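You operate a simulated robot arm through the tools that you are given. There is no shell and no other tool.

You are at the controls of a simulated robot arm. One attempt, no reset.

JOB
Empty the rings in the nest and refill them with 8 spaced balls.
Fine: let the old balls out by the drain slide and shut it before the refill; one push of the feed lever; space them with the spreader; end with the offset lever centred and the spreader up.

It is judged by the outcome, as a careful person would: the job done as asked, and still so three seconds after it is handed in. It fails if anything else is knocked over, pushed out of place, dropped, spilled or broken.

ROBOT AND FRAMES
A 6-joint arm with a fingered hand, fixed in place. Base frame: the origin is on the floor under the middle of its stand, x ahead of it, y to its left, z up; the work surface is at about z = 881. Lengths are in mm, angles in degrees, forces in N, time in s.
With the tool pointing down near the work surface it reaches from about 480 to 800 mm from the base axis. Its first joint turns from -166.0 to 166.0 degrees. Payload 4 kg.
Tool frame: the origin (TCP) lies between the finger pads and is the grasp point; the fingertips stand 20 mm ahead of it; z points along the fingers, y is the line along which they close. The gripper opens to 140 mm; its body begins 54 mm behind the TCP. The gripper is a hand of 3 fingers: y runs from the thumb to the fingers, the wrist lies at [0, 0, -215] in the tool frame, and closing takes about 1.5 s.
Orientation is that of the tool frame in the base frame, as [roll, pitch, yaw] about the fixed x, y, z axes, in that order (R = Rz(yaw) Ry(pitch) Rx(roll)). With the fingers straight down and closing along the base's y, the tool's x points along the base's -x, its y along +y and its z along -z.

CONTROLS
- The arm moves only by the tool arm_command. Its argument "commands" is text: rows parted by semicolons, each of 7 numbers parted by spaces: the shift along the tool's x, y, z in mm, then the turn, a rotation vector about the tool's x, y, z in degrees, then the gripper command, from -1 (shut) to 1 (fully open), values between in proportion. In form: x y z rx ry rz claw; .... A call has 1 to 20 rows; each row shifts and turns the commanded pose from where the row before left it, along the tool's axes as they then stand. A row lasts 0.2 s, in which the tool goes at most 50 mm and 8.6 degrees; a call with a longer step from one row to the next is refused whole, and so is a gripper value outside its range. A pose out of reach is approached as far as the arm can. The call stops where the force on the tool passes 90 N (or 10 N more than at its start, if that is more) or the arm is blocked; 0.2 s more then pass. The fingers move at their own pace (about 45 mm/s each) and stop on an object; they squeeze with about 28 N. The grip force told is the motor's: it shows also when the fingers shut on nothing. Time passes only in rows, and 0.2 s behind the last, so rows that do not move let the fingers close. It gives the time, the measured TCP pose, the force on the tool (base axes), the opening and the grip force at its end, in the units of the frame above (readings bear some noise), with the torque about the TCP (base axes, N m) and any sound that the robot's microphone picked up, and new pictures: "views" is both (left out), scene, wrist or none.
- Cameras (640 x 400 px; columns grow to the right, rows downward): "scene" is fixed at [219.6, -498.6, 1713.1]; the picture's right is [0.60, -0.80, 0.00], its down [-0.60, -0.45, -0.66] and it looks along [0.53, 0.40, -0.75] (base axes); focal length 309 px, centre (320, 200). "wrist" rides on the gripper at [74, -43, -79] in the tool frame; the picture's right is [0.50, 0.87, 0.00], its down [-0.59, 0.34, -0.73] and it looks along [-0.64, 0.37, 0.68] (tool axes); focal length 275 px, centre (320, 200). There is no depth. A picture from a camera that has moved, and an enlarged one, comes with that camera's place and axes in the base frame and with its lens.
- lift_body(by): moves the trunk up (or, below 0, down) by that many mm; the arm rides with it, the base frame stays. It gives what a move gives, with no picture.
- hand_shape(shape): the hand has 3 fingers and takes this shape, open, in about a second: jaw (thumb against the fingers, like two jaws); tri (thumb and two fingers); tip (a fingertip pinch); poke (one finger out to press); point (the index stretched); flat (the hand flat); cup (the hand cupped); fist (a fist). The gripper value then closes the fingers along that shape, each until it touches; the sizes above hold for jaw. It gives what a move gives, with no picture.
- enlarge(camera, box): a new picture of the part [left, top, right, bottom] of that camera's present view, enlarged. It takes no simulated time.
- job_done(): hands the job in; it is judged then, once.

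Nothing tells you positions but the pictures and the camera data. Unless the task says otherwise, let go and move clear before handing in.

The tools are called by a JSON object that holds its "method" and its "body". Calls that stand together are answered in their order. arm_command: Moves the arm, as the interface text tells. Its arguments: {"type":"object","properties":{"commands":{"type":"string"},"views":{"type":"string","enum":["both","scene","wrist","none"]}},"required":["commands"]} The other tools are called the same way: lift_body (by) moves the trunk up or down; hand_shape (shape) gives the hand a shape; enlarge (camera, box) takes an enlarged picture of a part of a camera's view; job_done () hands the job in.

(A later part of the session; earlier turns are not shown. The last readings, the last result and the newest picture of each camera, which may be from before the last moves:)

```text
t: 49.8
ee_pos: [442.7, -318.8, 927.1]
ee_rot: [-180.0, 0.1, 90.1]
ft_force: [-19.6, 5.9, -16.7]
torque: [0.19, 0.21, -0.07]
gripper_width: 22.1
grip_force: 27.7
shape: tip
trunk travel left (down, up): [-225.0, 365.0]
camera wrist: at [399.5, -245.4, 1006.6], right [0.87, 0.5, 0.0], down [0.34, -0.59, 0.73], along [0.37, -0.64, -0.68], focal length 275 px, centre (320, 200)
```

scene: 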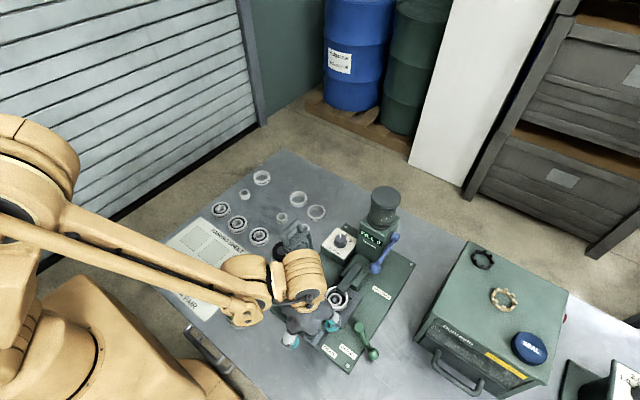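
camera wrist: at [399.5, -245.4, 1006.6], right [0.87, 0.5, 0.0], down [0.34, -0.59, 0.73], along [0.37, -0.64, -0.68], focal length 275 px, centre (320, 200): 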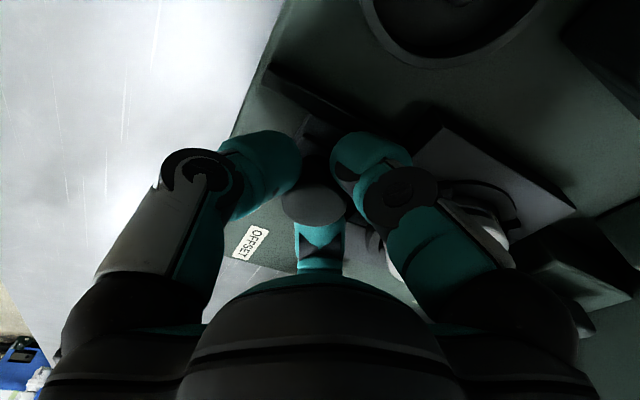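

The slide is home, with about 20 N at the stop. I'll ease the push, release and lift.

{"method": "arm_command", "body": {"commands": "0 -1.5 0 0 0 0 -1; 0 0 0 0 0 0 0.1; 0 0 0 0 0 0 0.1; 0 0 0 0 0 0 0.1; 0 0 0 0 0 0 0.1; 0 0 0 0 0 0 0.1; 0 0 0 0 0 0 0.1; 0 0 -20 0 0 0 0.1; 0 0 -40 0 0 0 0.1; 0 0 -40 0 0 0 0.1; 0 0 -45 0 0 0 0.1; 0 0 -45 0 0 0 0.1; 0 0 0 0 0 0 0.1"}}

{"method": "enlarge", "body": {"camera": "wrist", "box": [200, 0, 500, 220]}}

{"method": "enlarge", "body": {"camera": "scene", "box": [260, 260, 400, 380]}}

```text
t: 52.6
ee_pos: [440.7, -320.1, 1119.0]
ee_rot: [-180.0, 0.1, 90.1]
ft_force: [0.1, 0.0, 0.6]
torque: [0.0, -0.02, -0.02]
gripper_width: 76.5
grip_force: 0.0
shape: tip
trunk travel left (down, up): [-225.0, 365.0]
camera wrist: at [398.8, -246.5, 1198.3], right [0.87, 0.5, 0.0], down [0.34, -0.59, 0.73], along [0.37, -0.64, -0.68], focal length 275 px, centre (320, 200)
```

scene: 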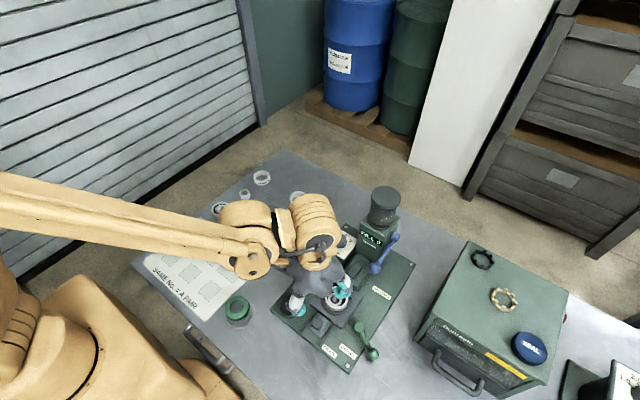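
wrist: 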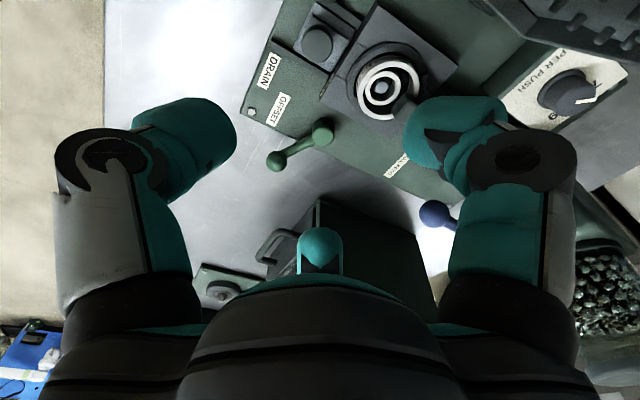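

```text
1.82 times, centred on (350, 110) of wrist
camera zoom: at [398.8, -246.5, 1198.3], right [0.87, 0.5, 0.0], down [0.34, -0.59, 0.73], along [0.37, -0.64, -0.68], focal length 500 px, centre (266, 364)
```

zoom: 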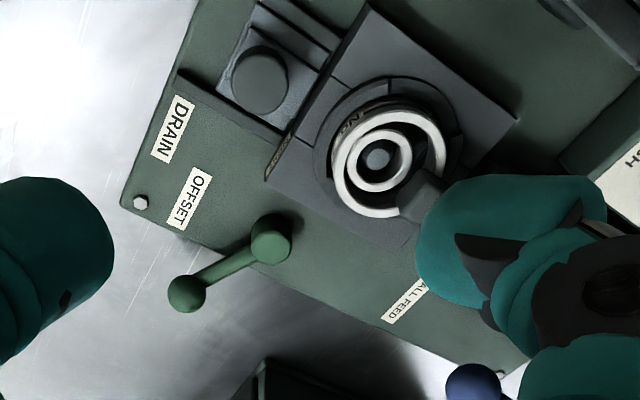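

```text
3.33 times, centred on (330, 320) of scene
camera zoom: at [219.6, -498.6, 1713.1], right [0.6, -0.8, 0.0], down [-0.6, -0.45, -0.66], along [0.53, 0.4, -0.75], focal length 1030 px, centre (287, -200)
```

zoom: 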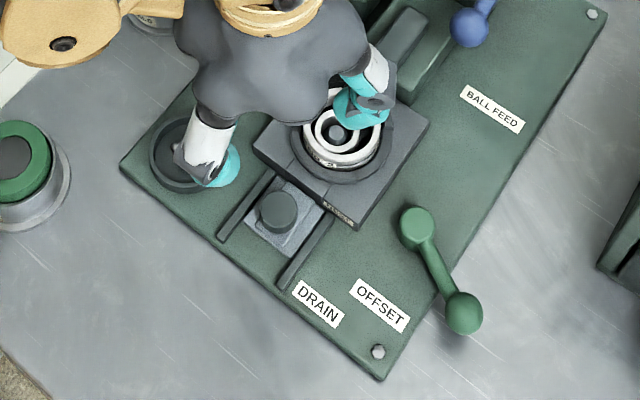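

The drain is shut, though the lever never showed a hard stop when I pushed it, so I want to be sure it is fully over to the offset side. I'll come back to the lever with closed fingers and nudge it in -x until I feel the stop.

{"method": "arm_command", "body": {"commands": "-33.75 21 0 0 0 0 -1; -33.75 21 0 0 0 0 -1; -33.75 21 0 0 0 0 -1; -33.75 21 0 0 0 0 -1; 0 0 0 0 0 0 -1; 0 0 0 0 0 0 -1; 0 0 40 0 0 0 -1; 0 0 40 0 0 0 -1; 0 0 40 0 0 0 -1; 0 0 35 0 0 0 -1; 0 0 20 0 0 0 -1; 0 0 11 0 0 0 -1; 0 0 0 0 0 0 -1"}}

{"method": "arm_command", "body": {"commands": "0 -5 0 0 0 0 -1; 0 -5 0 0 0 0 -1; 0 -5 0 0 0 0 -1; 0 -5 0 0 0 0 -1; 0 -5 0 0 0 0 -1; 0 -3 0 0 0 0 -1; 0 0 0 0 0 0 -1"}}

```text
t: 55.4
ee_pos: [527.3, -456.3, 931.1]
ee_rot: [-180.0, 0.1, 90.0]
ft_force: [0.4, 0.7, 1.2]
torque: [0.01, 0.01, 0.0]
gripper_width: 0.0
grip_force: 28.0
shape: tip
trunk travel left (down, up): [-225.0, 365.0]
camera wrist: at [484.8, -382.3, 1009.6], right [0.87, 0.5, 0.0], down [0.34, -0.59, 0.73], along [0.37, -0.64, -0.68], focal length 275 px, centre (320, 200)
```

scene: 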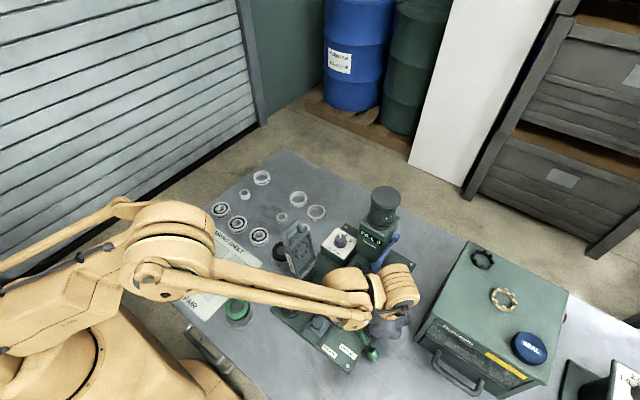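
wrist: 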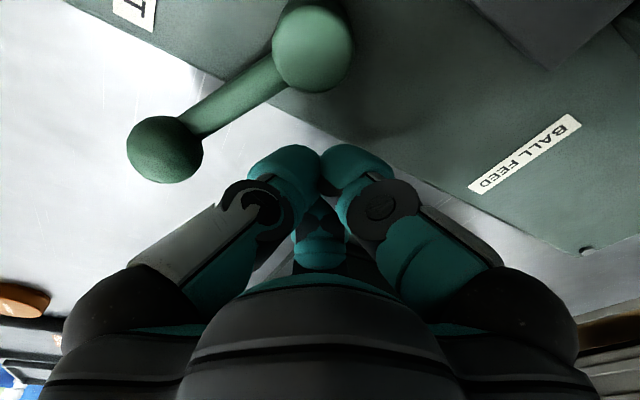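

```text
t: 57.0
ee_pos: [497.9, -455.0, 931.7]
ee_rot: [-179.9, 0.0, 90.1]
ft_force: [-0.2, 0.1, -0.3]
torque: [0.02, 0.02, -0.01]
gripper_width: 0.0
grip_force: 27.8
shape: tip
trunk travel left (down, up): [-225.0, 365.0]
camera wrist: at [455.9, -381.1, 1010.7], right [0.87, 0.5, 0.0], down [0.34, -0.59, 0.73], along [0.37, -0.64, -0.68], focal length 275 px, centre (320, 200)
```

scene: 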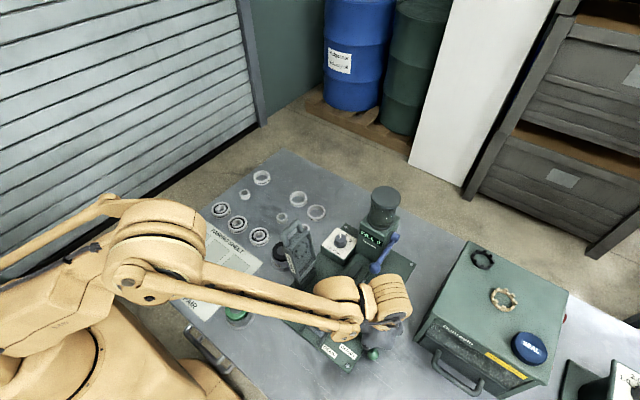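
wrist: 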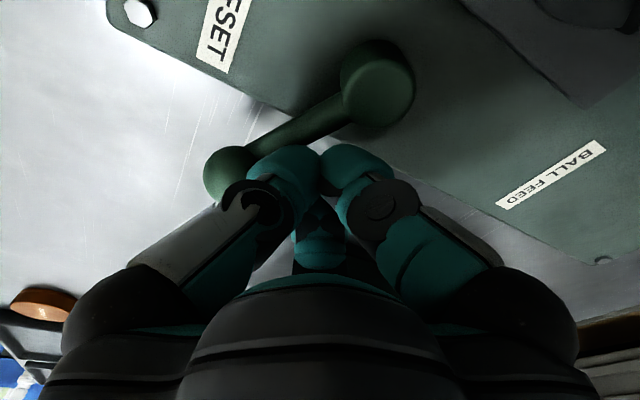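

{"method": "arm_command", "body": {"commands": "0 -3 0 0 0 0 -1; 0 -3 0 0 0 0 -1; 0 -3 0 0 0 0 -1; 0 0 0 0 0 0 -1"}}

```text
t: 58.0
ee_pos: [491.8, -454.3, 930.1]
ee_rot: [-180.0, 0.0, 90.2]
ft_force: [35.0, -7.8, 16.1]
torque: [-0.04, -0.51, -0.15]
gripper_width: 0.0
grip_force: 27.7
shape: tip
trunk travel left (down, up): [-225.0, 365.0]
camera wrist: at [450.1, -380.5, 1010.0], right [0.86, 0.5, 0.0], down [0.34, -0.59, 0.73], along [0.37, -0.64, -0.68], focal length 275 px, centre (320, 200)
```

scene: 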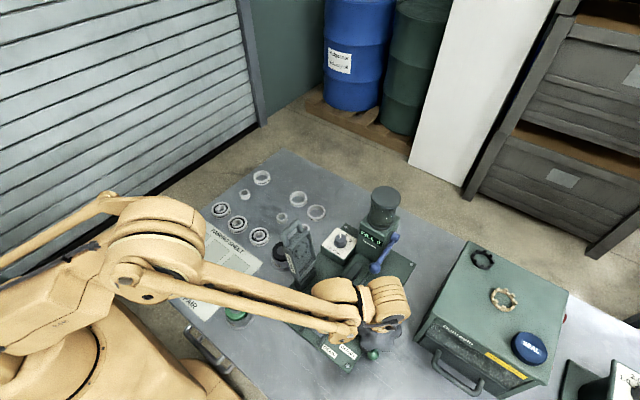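
wrist: 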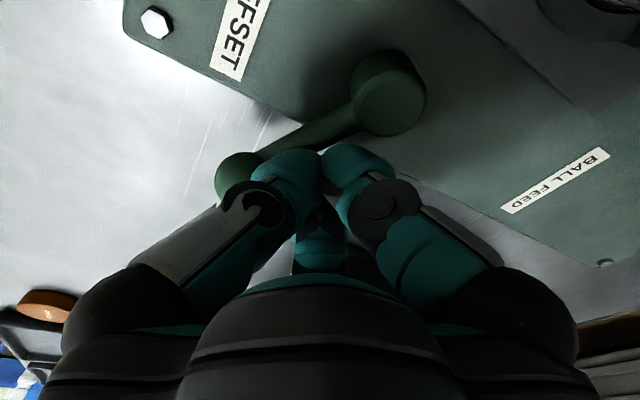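

The lever is now at its offset stop, with 35 N resisting. I'll back off and go high to the dial near (668, -235), turning the hand to yaw 20 so the camera sits away from the spreader.

{"method": "arm_command", "body": {"commands": "0 14 0 0 0 0 -1; 0 0 -45 0 0 0 -1; 0 0 -45 0 0 0 -1; 0 0 -45 0 0 0 -1; 0 0 -45 0 0 0 -1; 0 0 -45 0 0 0 -1; 0 0 -45 0 0 0 -1; 0 0 -20 0 0 0 -1; 0 0 0 0 0 7.78 0; 0 0 0 0 0 7.78 0; 0 0 0 0 0 7.78 0; 0 0 0 0 0 7.78 0; 0 0 0 0 0 7.78 0; 0 0 0 0 0 7.78 0; 0 0 0 0 0 7.78 0; 0 0 0 0 0 7.78 0; 0 0 0 0 0 7.78 0; 0 0 0 0 0 0 0", "views": "scene"}}

{"method": "arm_command", "body": {"commands": "35.4 -26 0 0 0 0 0; 35.4 -26 0 0 0 0 0; 35.4 -26 0 0 0 0 0; 35.4 -26 0 0 0 0 0; 35.4 -26 0 0 0 0 0; 35.4 -26 0 0 0 0 0; 0 0 0 0 0 0 0"}}

{"method": "enlarge", "body": {"camera": "scene", "box": [300, 180, 420, 330]}}

```text
t: 61.8
ee_pos: [503.7, -455.5, 1222.5]
ee_rot: [-179.9, 0.1, 20.0]
ft_force: [-0.4, -0.7, -0.1]
torque: [-0.04, 0.03, 0.01]
gripper_width: 69.5
grip_force: 0.0
shape: tip
trunk travel left (down, up): [-225.0, 365.0]
```

scene: 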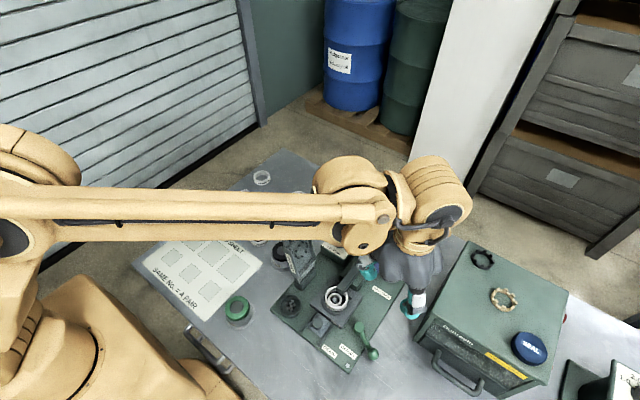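

```text
t: 63.4
ee_pos: [646.6, -236.5, 1219.9]
ee_rot: [-180.0, 0.0, 20.1]
ft_force: [-0.8, -0.7, 0.4]
torque: [-0.03, 0.0, 0.02]
gripper_width: 69.6
grip_force: 0.1
shape: tip
trunk travel left (down, up): [-225.0, 365.0]
camera wrist: at [702.1, -171.4, 1299.3], right [0.77, -0.64, 0.0], down [-0.44, -0.52, 0.73], along [-0.47, -0.56, -0.68], focal length 275 px, centre (320, 200)
```

scene: 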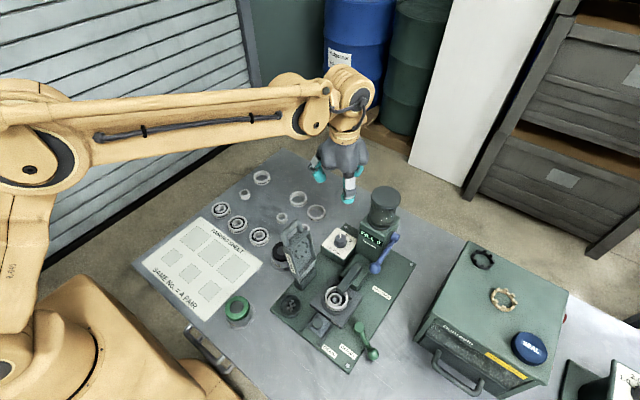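
wrist: 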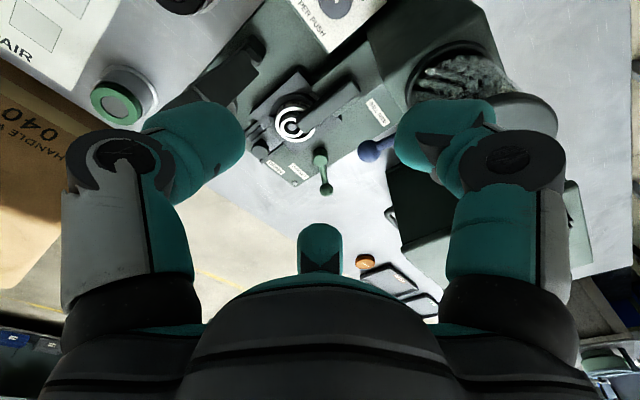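

```text
2.67 times, centred on (360, 255) of scene
camera zoom: at [219.6, -498.6, 1713.1], right [0.6, -0.8, 0.0], down [-0.6, -0.45, -0.66], along [0.53, 0.4, -0.75], focal length 824 px, centre (213, 53)
```

zoom: 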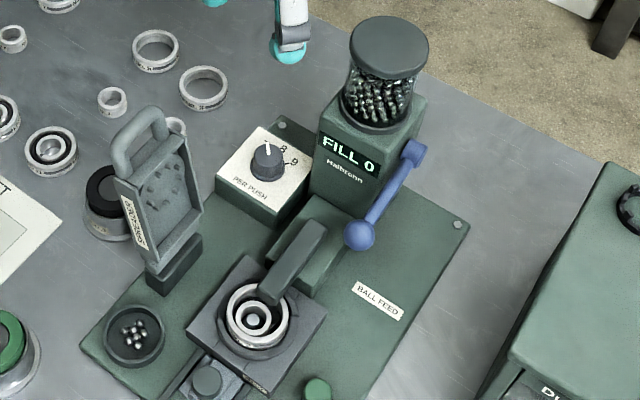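

All as expected: 7 old balls in the cup, FILL 0, dial still at 7. I'll tilt the palm 15° away from the hopper and come down over the dial.

{"method": "arm_command", "body": {"commands": "0 0 0 -7.5 0 0 -0.1; 0 0 0 -7.5 0 0 -0.1; 20.5 3.1 0.8 0 0 0 -0.1; 0 -11.65 43.5 0 0 0 -0.1; 0 -11.65 43.5 0 0 0 -0.1; 0 -11.65 43.5 0 0 0 -0.1; 0 -11.65 43.5 0 0 0 -0.1; 0 0 0 0 0 0 -0.1"}}

{"method": "enlarge", "body": {"camera": "wrist", "box": [200, 40, 440, 240]}}

{"method": "enlarge", "body": {"camera": "scene", "box": [300, 180, 420, 300]}}

```text
t: 65.2
ee_pos: [669.3, -229.9, 1043.4]
ee_rot: [165.0, 0.1, 20.2]
ft_force: [1.0, 0.3, 0.1]
torque: [-0.01, -0.02, 0.02]
gripper_width: 63.0
grip_force: 0.0
shape: tip
trunk travel left (down, up): [-225.0, 365.0]
camera wrist: at [717.9, -146.7, 1106.9], right [0.76, -0.61, 0.22], down [-0.5, -0.33, 0.8], along [-0.42, -0.72, -0.56], focal length 275 px, centre (320, 200)
```

scene: 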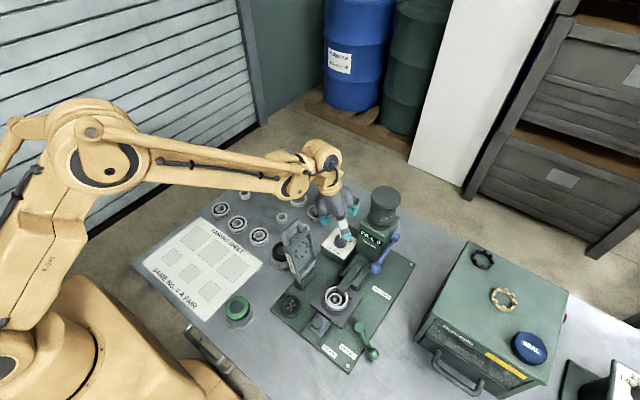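
wrist: 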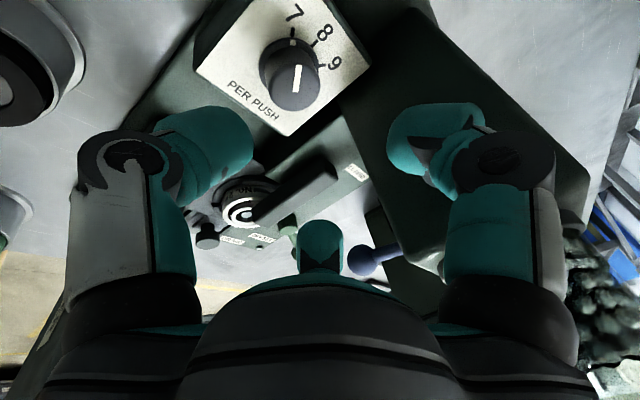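

```text
2.00 times, centred on (320, 140) of wrist
camera zoom: at [717.9, -146.7, 1106.9], right [0.76, -0.61, 0.22], down [-0.5, -0.33, 0.8], along [-0.42, -0.72, -0.56], focal length 551 px, centre (320, 320)
```

zoom: 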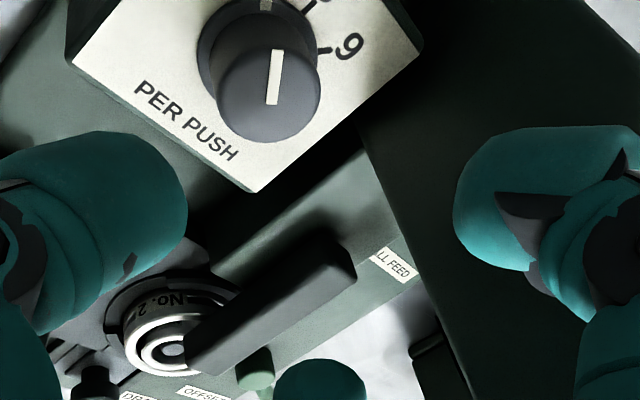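

```text
3.33 times, centred on (360, 240) of scene
camera zoom: at [219.6, -498.6, 1713.1], right [0.6, -0.8, 0.0], down [-0.6, -0.45, -0.66], along [0.53, 0.4, -0.75], focal length 1030 px, centre (187, 67)
```

zoom: 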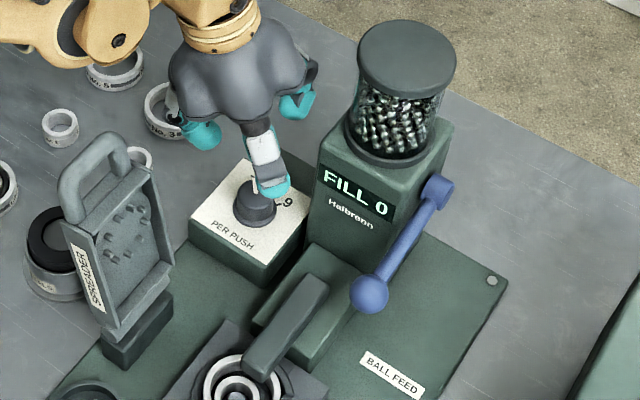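

{"method": "enlarge", "body": {"camera": "wrist", "box": [230, 0, 380, 120]}}

```text
3.33 times, centred on (305, 60) of wrist
camera zoom: at [717.9, -146.7, 1106.9], right [0.76, -0.61, 0.22], down [-0.5, -0.33, 0.8], along [-0.42, -0.72, -0.56], focal length 918 px, centre (370, 667)
```

zoom: 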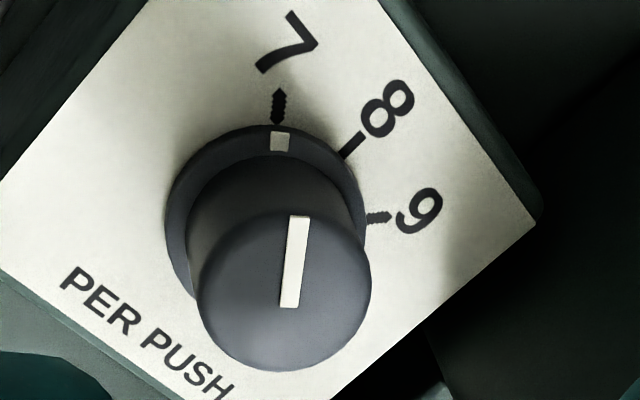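

The ticks sit about 40° apart: 7 at +40°, 8 straight along +x. The dial centre is about (668.5, -237.5). I'll narrow the fingers, go down around the knob and close.

{"method": "arm_command", "body": {"commands": "-3.3 4.6 1.2 0 0 0 -0.3; 0 -10.35 38.6 0 0 0 -0.3; 0 -7.76 29 0 0 0 -0.3; 0 0 0 0 0 0 -0.3"}}

{"method": "enlarge", "body": {"camera": "wrist", "box": [200, 60, 440, 260]}}

{"method": "enlarge", "body": {"camera": "scene", "box": [300, 180, 420, 300]}}

```text
t: 66.2
ee_pos: [668.4, -236.7, 972.0]
ee_rot: [165.1, 0.0, 20.1]
ft_force: [0.0, -1.5, 0.7]
torque: [-0.02, -0.04, 0.02]
gripper_width: 49.3
grip_force: 0.0
shape: tip
trunk travel left (down, up): [-225.0, 365.0]
camera wrist: at [716.7, -153.4, 1036.7], right [0.76, -0.61, 0.22], down [-0.5, -0.33, 0.8], along [-0.42, -0.72, -0.56], focal length 275 px, centre (320, 200)
```

scene: 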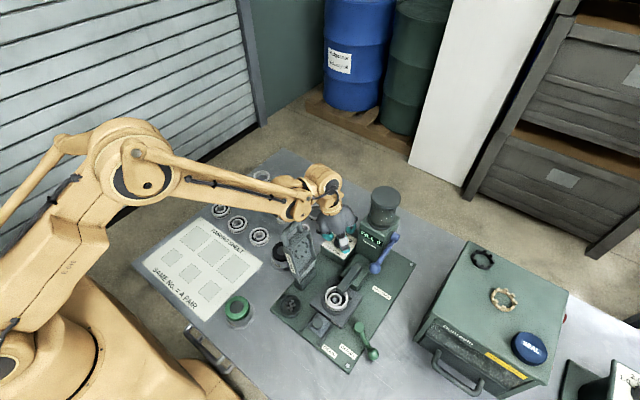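
wrist: 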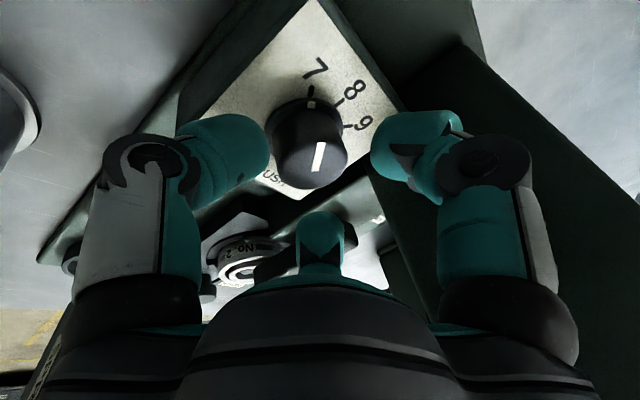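

```text
2.00 times, centred on (320, 160) of wrist
camera zoom: at [716.7, -153.4, 1036.7], right [0.76, -0.61, 0.22], down [-0.5, -0.33, 0.8], along [-0.42, -0.72, -0.56], focal length 551 px, centre (320, 280)
```

zoom: 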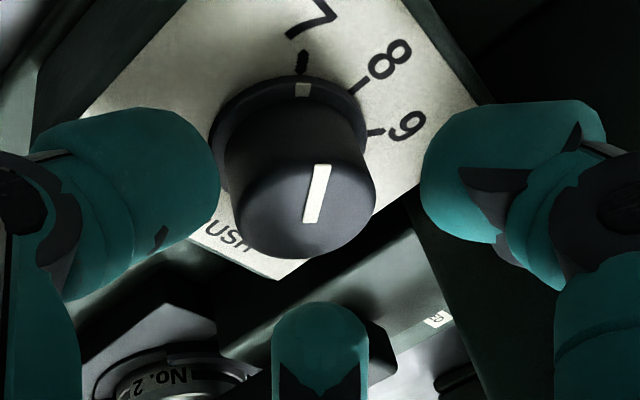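

```text
3.33 times, centred on (360, 240) of scene
camera zoom: at [219.6, -498.6, 1713.1], right [0.6, -0.8, 0.0], down [-0.6, -0.45, -0.66], along [0.53, 0.4, -0.75], focal length 1030 px, centre (187, 67)
```

zoom: 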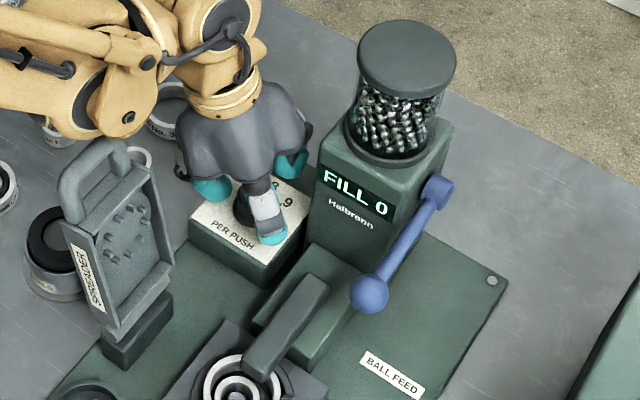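

{"method": "arm_command", "body": {"commands": "-1 -1.5 0 0 0 0 -0.3; 0 -2.6 9.7 0 0 0 -0.3; 0 -2.6 9.7 0 0 0 -0.3; 0 0 0 0 0 0 -0.3"}}

{"method": "enlarge", "body": {"camera": "wrist", "box": [200, 60, 440, 260]}}

```text
t: 67.2
ee_pos: [667.5, -234.2, 961.3]
ee_rot: [164.8, -0.2, 20.1]
ft_force: [0.9, -0.5, -0.2]
torque: [0.0, 0.01, -0.04]
gripper_width: 49.2
grip_force: 0.1
shape: tip
trunk travel left (down, up): [-225.0, 365.0]
camera wrist: at [715.6, -150.9, 1025.7], right [0.76, -0.61, 0.23], down [-0.51, -0.33, 0.8], along [-0.41, -0.72, -0.56], focal length 275 px, centre (320, 200)
```

scene: 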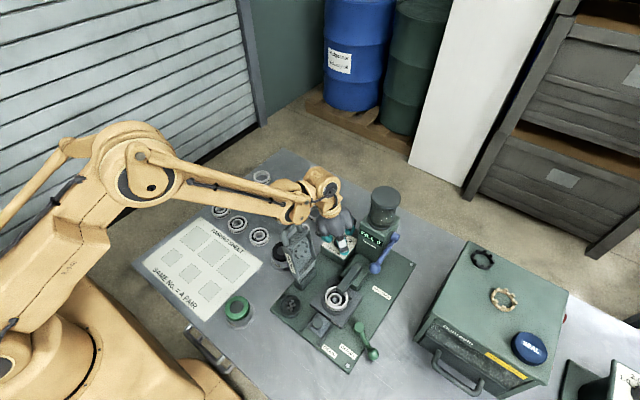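
wrist: 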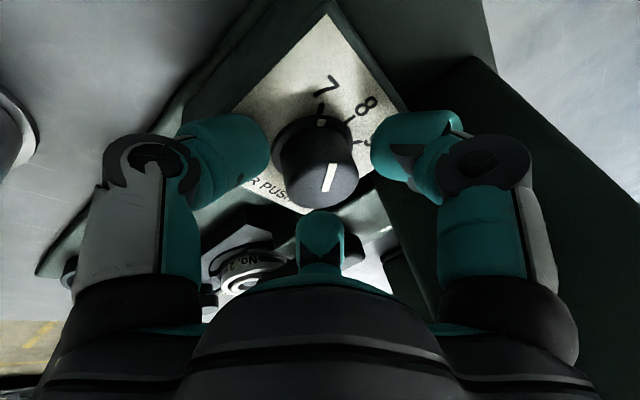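

```text
2.00 times, centred on (320, 160) of wrist
camera zoom: at [715.6, -150.9, 1025.7], right [0.76, -0.61, 0.23], down [-0.51, -0.33, 0.8], along [-0.41, -0.72, -0.56], focal length 551 px, centre (320, 280)
```

zoom: 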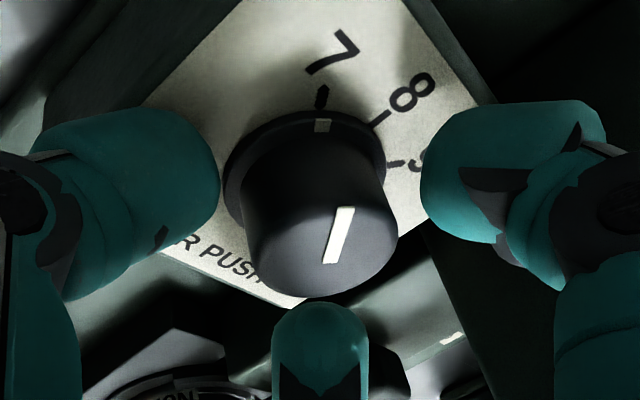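

{"method": "arm_command", "body": {"commands": "0 0 0 0 0 0 -0.3; 0 0 0 0 0 0 -0.3", "views": "none"}}

```text
t: 67.8
ee_pos: [667.0, -234.1, 960.5]
ee_rot: [164.8, -0.2, 20.2]
ft_force: [0.2, 0.2, 0.6]
torque: [0.02, -0.01, 0.02]
gripper_width: 49.3
grip_force: 0.1
shape: tip
trunk travel left (down, up): [-225.0, 365.0]
```

The arm stopped following at z 960 with no contact, so this looks like a joint limit. I'll lower the trunk the last few millimetres.

{"method": "lift_body", "body": {"by": -8}}

{"method": "enlarge", "body": {"camera": "wrist", "box": [200, 60, 440, 260]}}

```text
t: 68.4
ee_pos: [667.7, -233.8, 960.9]
ee_rot: [164.7, -0.3, 20.1]
ft_force: [-0.7, -0.2, 0.3]
torque: [-0.01, -0.03, 0.03]
gripper_width: 49.3
grip_force: 0.0
shape: tip
trunk travel left (down, up): [-217.0, 373.0]
```

```text
2.00 times, centred on (320, 160) of wrist
camera zoom: at [714.7, -150.0, 1025.9], right [0.76, -0.61, 0.23], down [-0.51, -0.33, 0.79], along [-0.41, -0.72, -0.56], focal length 551 px, centre (320, 280)
```

zoom: 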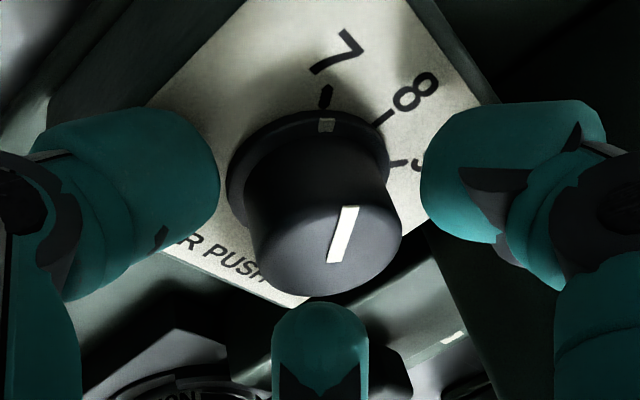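

The hand didn't come down with the trunk, so something other than the tool may be in contact, perhaps the forearm over the spreader handle. I'll check the scene picture before moving further.

{"method": "enlarge", "body": {"camera": "scene", "box": [250, 150, 400, 310]}}

{"method": "enlarge", "body": {"camera": "scene", "box": [0, 100, 400, 400]}}

```text
2.50 times, centred on (325, 230) of scene
camera zoom: at [219.6, -498.6, 1713.1], right [0.6, -0.8, 0.0], down [-0.6, -0.45, -0.66], along [0.53, 0.4, -0.75], focal length 772 px, centre (308, 125)
```

zoom: 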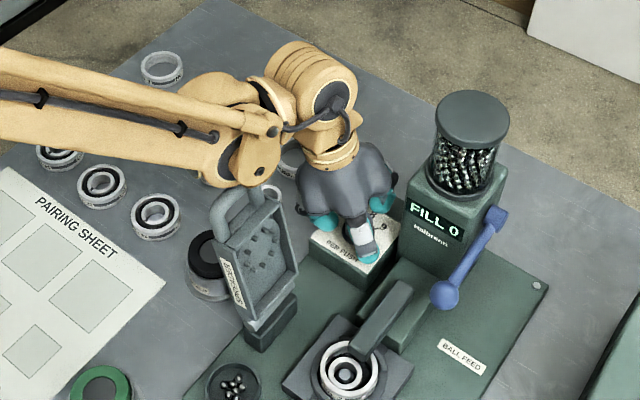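

```text
1.33 times, centred on (200, 250) of scene
camera zoom: at [219.6, -498.6, 1713.1], right [0.6, -0.8, 0.0], down [-0.6, -0.45, -0.66], along [0.53, 0.4, -0.75], focal length 412 px, centre (480, 133)
```

zoom: 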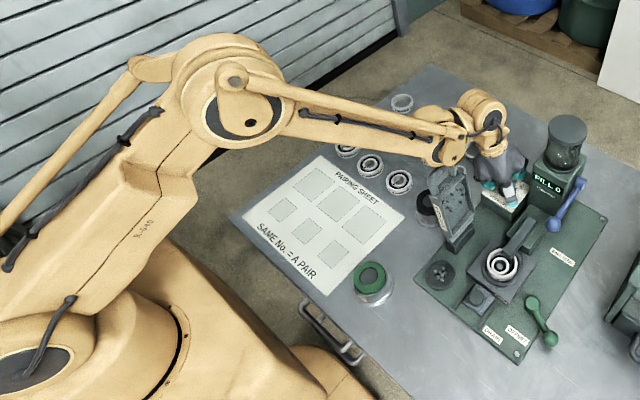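

The forearm's wrist joint is resting over the spreader handle: the line from the base to the dial runs right above it. I'll lift straight away, then raise the trunk so that the forearm comes in steeper and clears the handle.

{"method": "arm_command", "body": {"commands": "0 5.2 -19.3 0 0 0 -0.3; 0 10.35 -38.6 0 0 0 -0.3; 0 10.35 -38.6 0 0 0 -0.3; 0 0 0 0 0 0 -0.3"}}

{"method": "enlarge", "body": {"camera": "scene", "box": [250, 150, 400, 310]}}

```text
t: 69.4
ee_pos: [667.8, -236.7, 1043.8]
ee_rot: [165.1, -0.1, 20.1]
ft_force: [0.0, 0.0, 0.4]
torque: [0.03, 0.0, 0.02]
gripper_width: 49.4
grip_force: 0.1
shape: tip
trunk travel left (down, up): [-217.0, 373.0]
camera wrist: at [715.8, -152.8, 1108.4], right [0.76, -0.61, 0.22], down [-0.5, -0.33, 0.8], along [-0.42, -0.72, -0.56], focal length 275 px, centre (320, 200)
```

scene: 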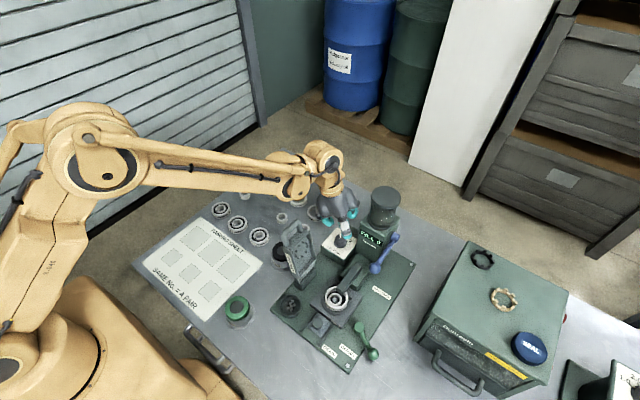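
wrist: 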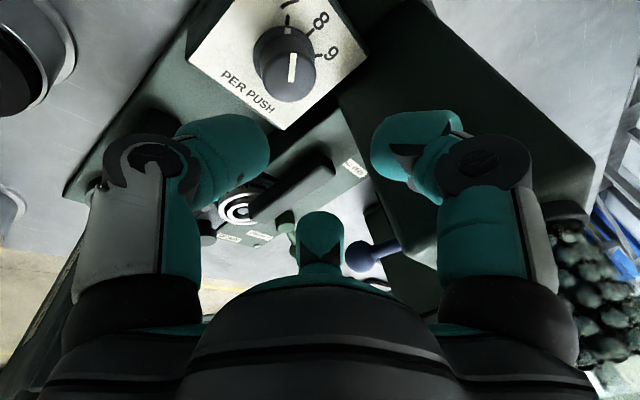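

```text
2.50 times, centred on (325, 230) of scene
camera zoom: at [219.6, -498.6, 1713.1], right [0.6, -0.8, 0.0], down [-0.6, -0.45, -0.66], along [0.53, 0.4, -0.75], focal length 772 px, centre (308, 125)
```

zoom: 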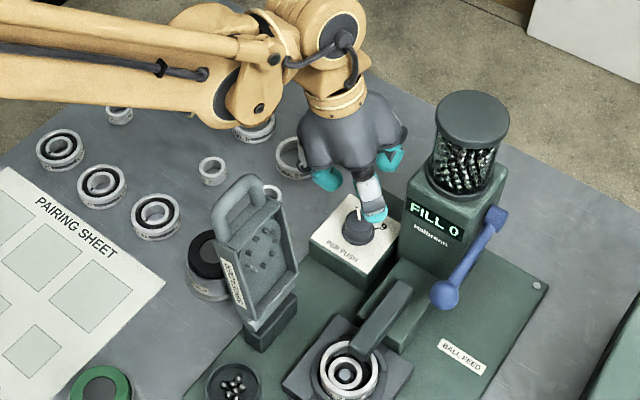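

The spreader is unmoved. I'll raise the trunk by 180 and come down again with a steeper forearm, watching the clearance.

{"method": "lift_body", "body": {"by": 180}}

{"method": "arm_command", "body": {"commands": "0 -10.35 38.6 0 0 0 -0.3; 0 -10.35 38.6 0 0 0 -0.3; 0 -10.35 38.6 0 0 0 -0.3; 0 -10.35 38.6 0 0 0 -0.3; 0 0 0 0 0 0 -0.3"}}

{"method": "enlarge", "body": {"camera": "scene", "box": [250, 150, 400, 310]}}

```text
t: 71.4
ee_pos: [667.2, -235.1, 1223.6]
ee_rot: [165.0, 0.0, 20.1]
ft_force: [0.0, 0.2, -0.2]
torque: [-0.02, 0.0, -0.02]
gripper_width: 49.5
grip_force: 0.0
shape: tip
trunk travel left (down, up): [-397.0, 193.0]
```

```text
t: 72.6
ee_pos: [666.6, -235.8, 1063.2]
ee_rot: [165.0, 0.1, 20.1]
ft_force: [-1.0, -0.3, 0.0]
torque: [0.02, 0.01, -0.01]
gripper_width: 49.0
grip_force: 0.1
shape: tip
trunk travel left (down, up): [-397.0, 193.0]
camera wrist: at [715.2, -151.7, 1128.5], right [0.76, -0.61, 0.22], down [-0.5, -0.33, 0.8], along [-0.42, -0.72, -0.56], focal length 275 px, centre (320, 200)
```

scene: 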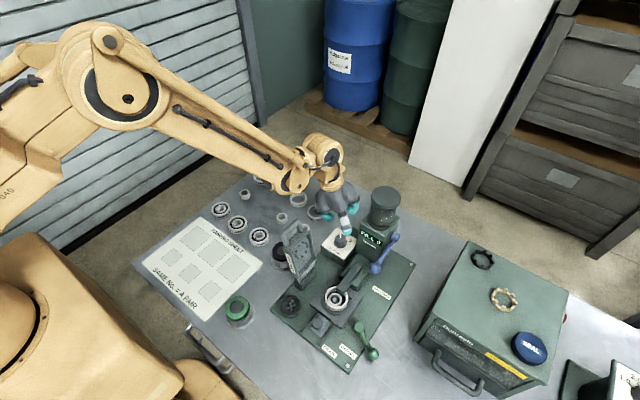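
wrist: 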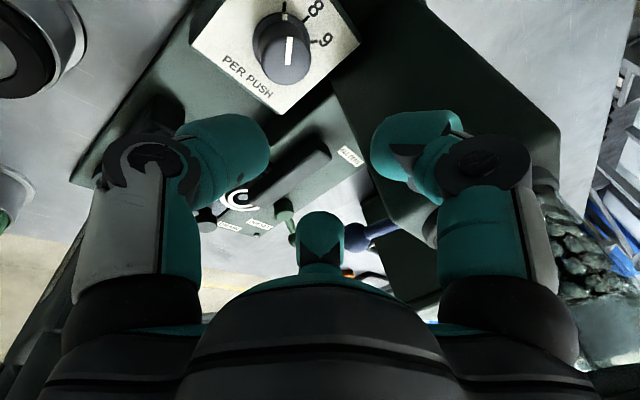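

```text
2.50 times, centred on (325, 230) of scene
camera zoom: at [219.6, -498.6, 1713.1], right [0.6, -0.8, 0.0], down [-0.6, -0.45, -0.66], along [0.53, 0.4, -0.75], focal length 772 px, centre (308, 125)
```

zoom: 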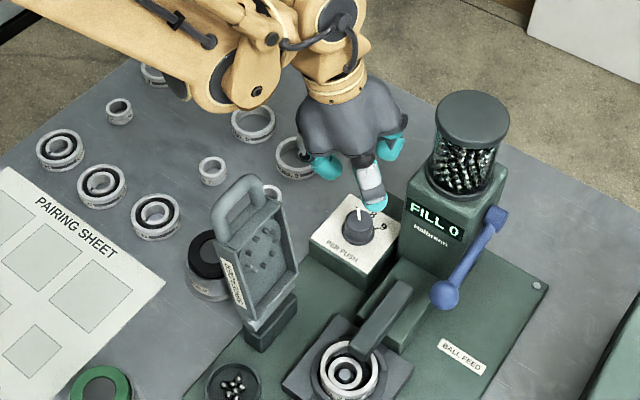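

The forearm is steeper, but the wrist joint itself would still meet the handle because of which way the tool leans. I'll lean the tool towards about 75° (+y and a little +x) by 20° instead, which carries the wrist past the spreader and still clears the hopper.

{"method": "arm_command", "body": {"commands": "0 0 0 7.5 0 0 -0.3; 0 0 0 7.5 0 0 -0.3; 0 0 0 -5.46 -3.82 0 -0.3; 0 0 0 -5.46 -3.82 0 -0.3; 0 0 0 -5.46 -3.82 0 -0.3; 2.7 0.1 -0.5 0 0 0 -0.3; 0 0 0 0 0 0 -0.3"}}

{"method": "enlarge", "body": {"camera": "scene", "box": [250, 150, 400, 310]}}

{"method": "enlarge", "body": {"camera": "wrist", "box": [180, 0, 440, 200]}}

```text
t: 74.2
ee_pos: [670.0, -234.3, 1064.7]
ee_rot: [163.5, 11.4, 18.4]
ft_force: [-0.5, -0.7, -0.1]
torque: [-0.01, -0.03, -0.03]
gripper_width: 49.5
grip_force: 0.0
shape: tip
trunk travel left (down, up): [-397.0, 193.0]
camera wrist: at [730.4, -147.6, 1111.5], right [0.77, -0.62, 0.14], down [-0.36, -0.24, 0.9], along [-0.52, -0.75, -0.41], focal length 275 px, centre (320, 200)
```

scene: 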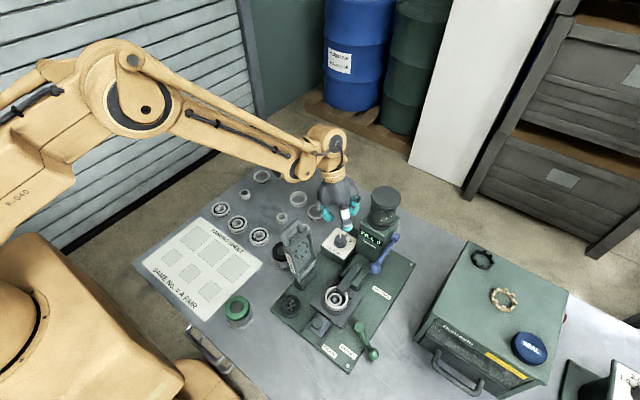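
wrist: 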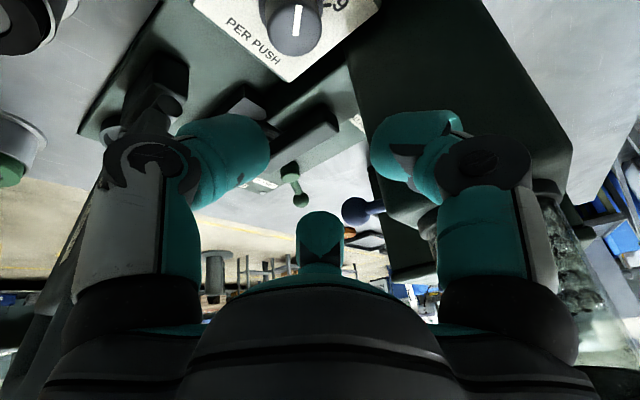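

```text
2.50 times, centred on (325, 230) of scene
camera zoom: at [219.6, -498.6, 1713.1], right [0.6, -0.8, 0.0], down [-0.6, -0.45, -0.66], along [0.53, 0.4, -0.75], focal length 772 px, centre (308, 125)
```

zoom: 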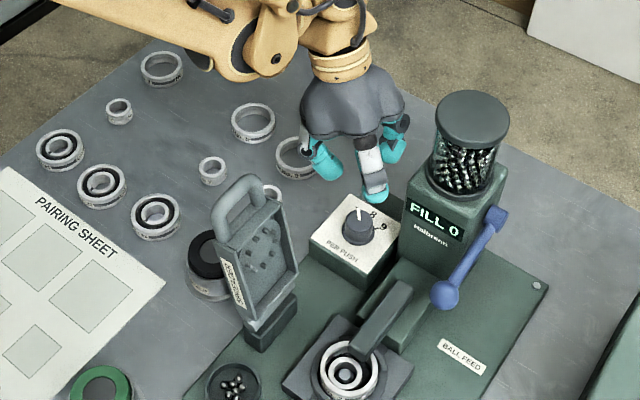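

```text
2.00 times, centred on (310, 100) of wrist
camera zoom: at [730.4, -147.6, 1111.5], right [0.77, -0.62, 0.14], down [-0.36, -0.24, 0.9], along [-0.52, -0.75, -0.41], focal length 551 px, centre (340, 400)
```

zoom: 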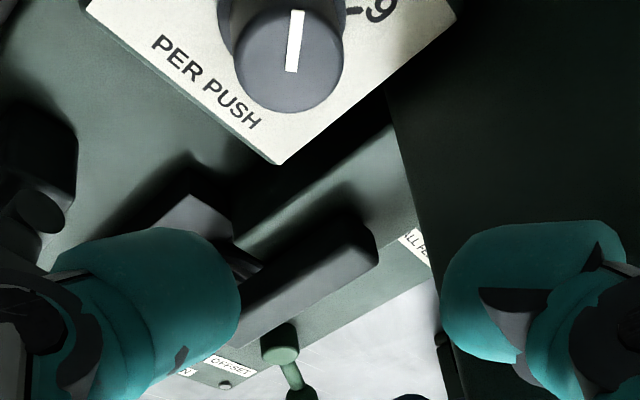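

{"method": "arm_command", "body": {"commands": "8.8 -12.6 42.3 0 0 0 -0.3; 7.8 -11.2 37.6 0 0 0 -0.3; 0 0 0 0 0 0 -0.3"}}

{"method": "enlarge", "body": {"camera": "scene", "box": [250, 150, 400, 310]}}

{"method": "enlarge", "body": {"camera": "wrist", "box": [180, 40, 440, 240]}}

```text
t: 75.0
ee_pos: [667.0, -235.8, 979.1]
ee_rot: [163.5, 11.3, 18.5]
ft_force: [0.7, 0.0, 0.0]
torque: [0.02, -0.03, -0.01]
gripper_width: 49.3
grip_force: 0.0
shape: tip
trunk travel left (down, up): [-397.0, 193.0]
camera wrist: at [728.0, -148.4, 1026.5], right [0.77, -0.62, 0.14], down [-0.36, -0.24, 0.9], along [-0.52, -0.75, -0.41], focal length 275 px, centre (320, 200)
```

scene: 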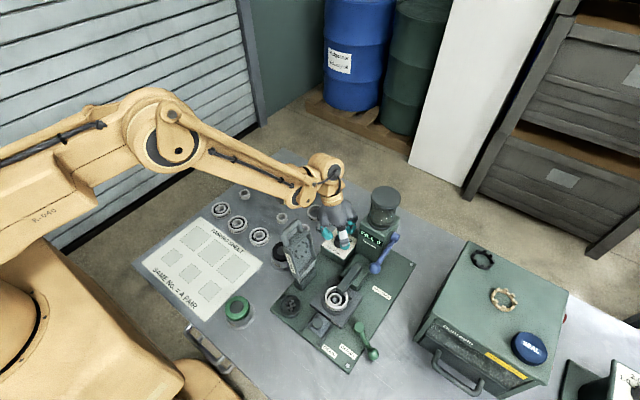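
wrist: 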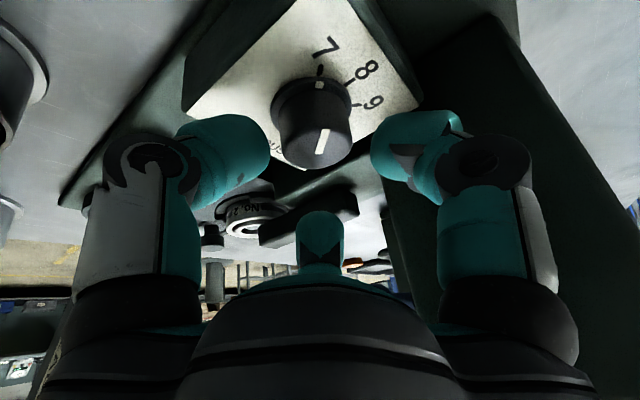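

```text
2.50 times, centred on (325, 230) of scene
camera zoom: at [219.6, -498.6, 1713.1], right [0.6, -0.8, 0.0], down [-0.6, -0.45, -0.66], along [0.53, 0.4, -0.75], focal length 772 px, centre (308, 125)
```

zoom: 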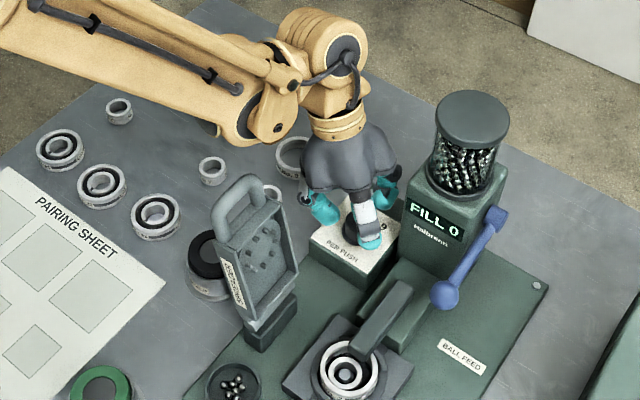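

```text
2.00 times, centred on (310, 140) of wrist
camera zoom: at [728.0, -148.4, 1026.5], right [0.77, -0.62, 0.14], down [-0.36, -0.24, 0.9], along [-0.52, -0.75, -0.41], focal length 551 px, centre (340, 320)
```

zoom: 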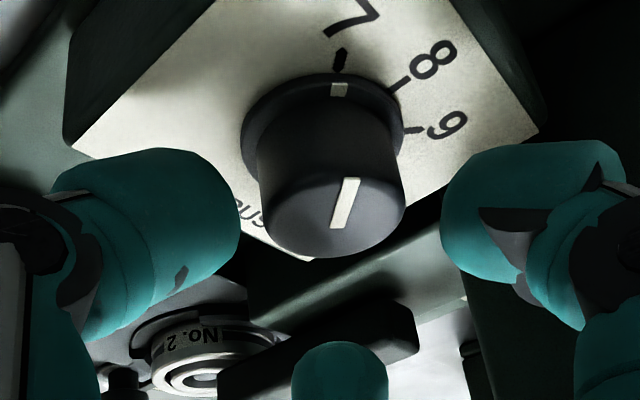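

{"method": "arm_command", "body": {"commands": "2.1 0.4 -0.3 0 0 0 -0.3; 2.75 -3.9 13.15 0 0 0 -0.3; 2.75 -3.9 13.15 0 0 0 -0.3; 0 0 0 0 0 0 -0.3; 0 0 0 0 0 0 -0.3"}}

{"method": "enlarge", "body": {"camera": "scene", "box": [250, 150, 400, 310]}}

{"method": "enlarge", "body": {"camera": "wrist", "box": [180, 40, 440, 240]}}

```text
t: 76.2
ee_pos: [657.6, -232.8, 968.1]
ee_rot: [163.4, 11.3, 18.4]
ft_force: [4.1, -0.9, 5.1]
torque: [-0.07, -0.16, 0.01]
gripper_width: 50.1
grip_force: 0.1
shape: tip
out of reach, approached as far as the arm can: row 2, 3
trunk travel left (down, up): [-397.0, 193.0]
camera wrist: at [718.5, -145.1, 1015.9], right [0.77, -0.62, 0.14], down [-0.36, -0.24, 0.9], along [-0.52, -0.75, -0.41], focal length 275 px, centre (320, 200)
```

scene: 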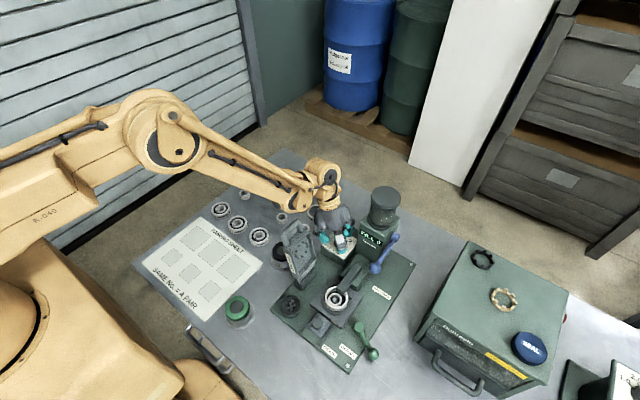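
wrist: 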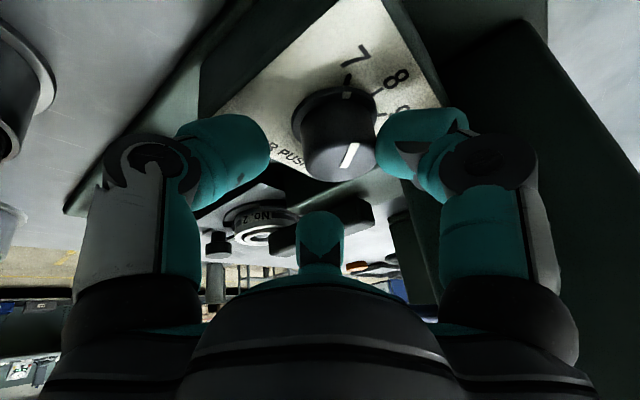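

```text
2.50 times, centred on (325, 230) of scene
camera zoom: at [219.6, -498.6, 1713.1], right [0.6, -0.8, 0.0], down [-0.6, -0.45, -0.66], along [0.53, 0.4, -0.75], focal length 772 px, centre (308, 125)
```

zoom: 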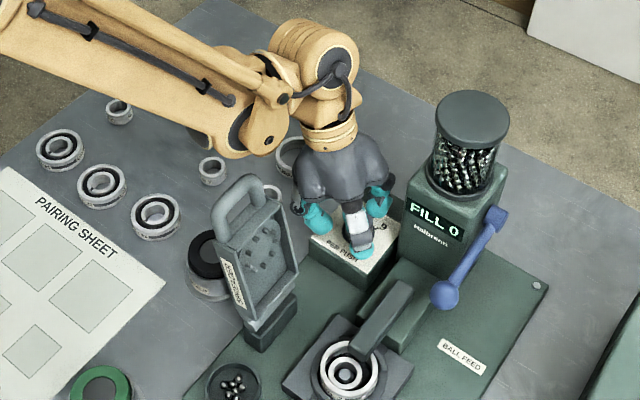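

```text
2.00 times, centred on (310, 140) of wrist
camera zoom: at [718.5, -145.1, 1015.9], right [0.77, -0.62, 0.14], down [-0.36, -0.24, 0.9], along [-0.52, -0.75, -0.41], focal length 551 px, centre (340, 320)
```

zoom: 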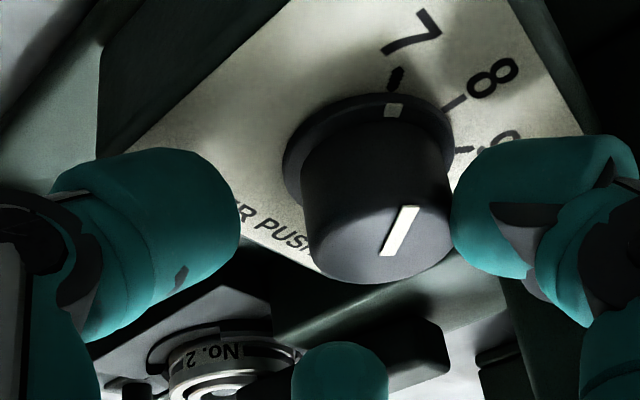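

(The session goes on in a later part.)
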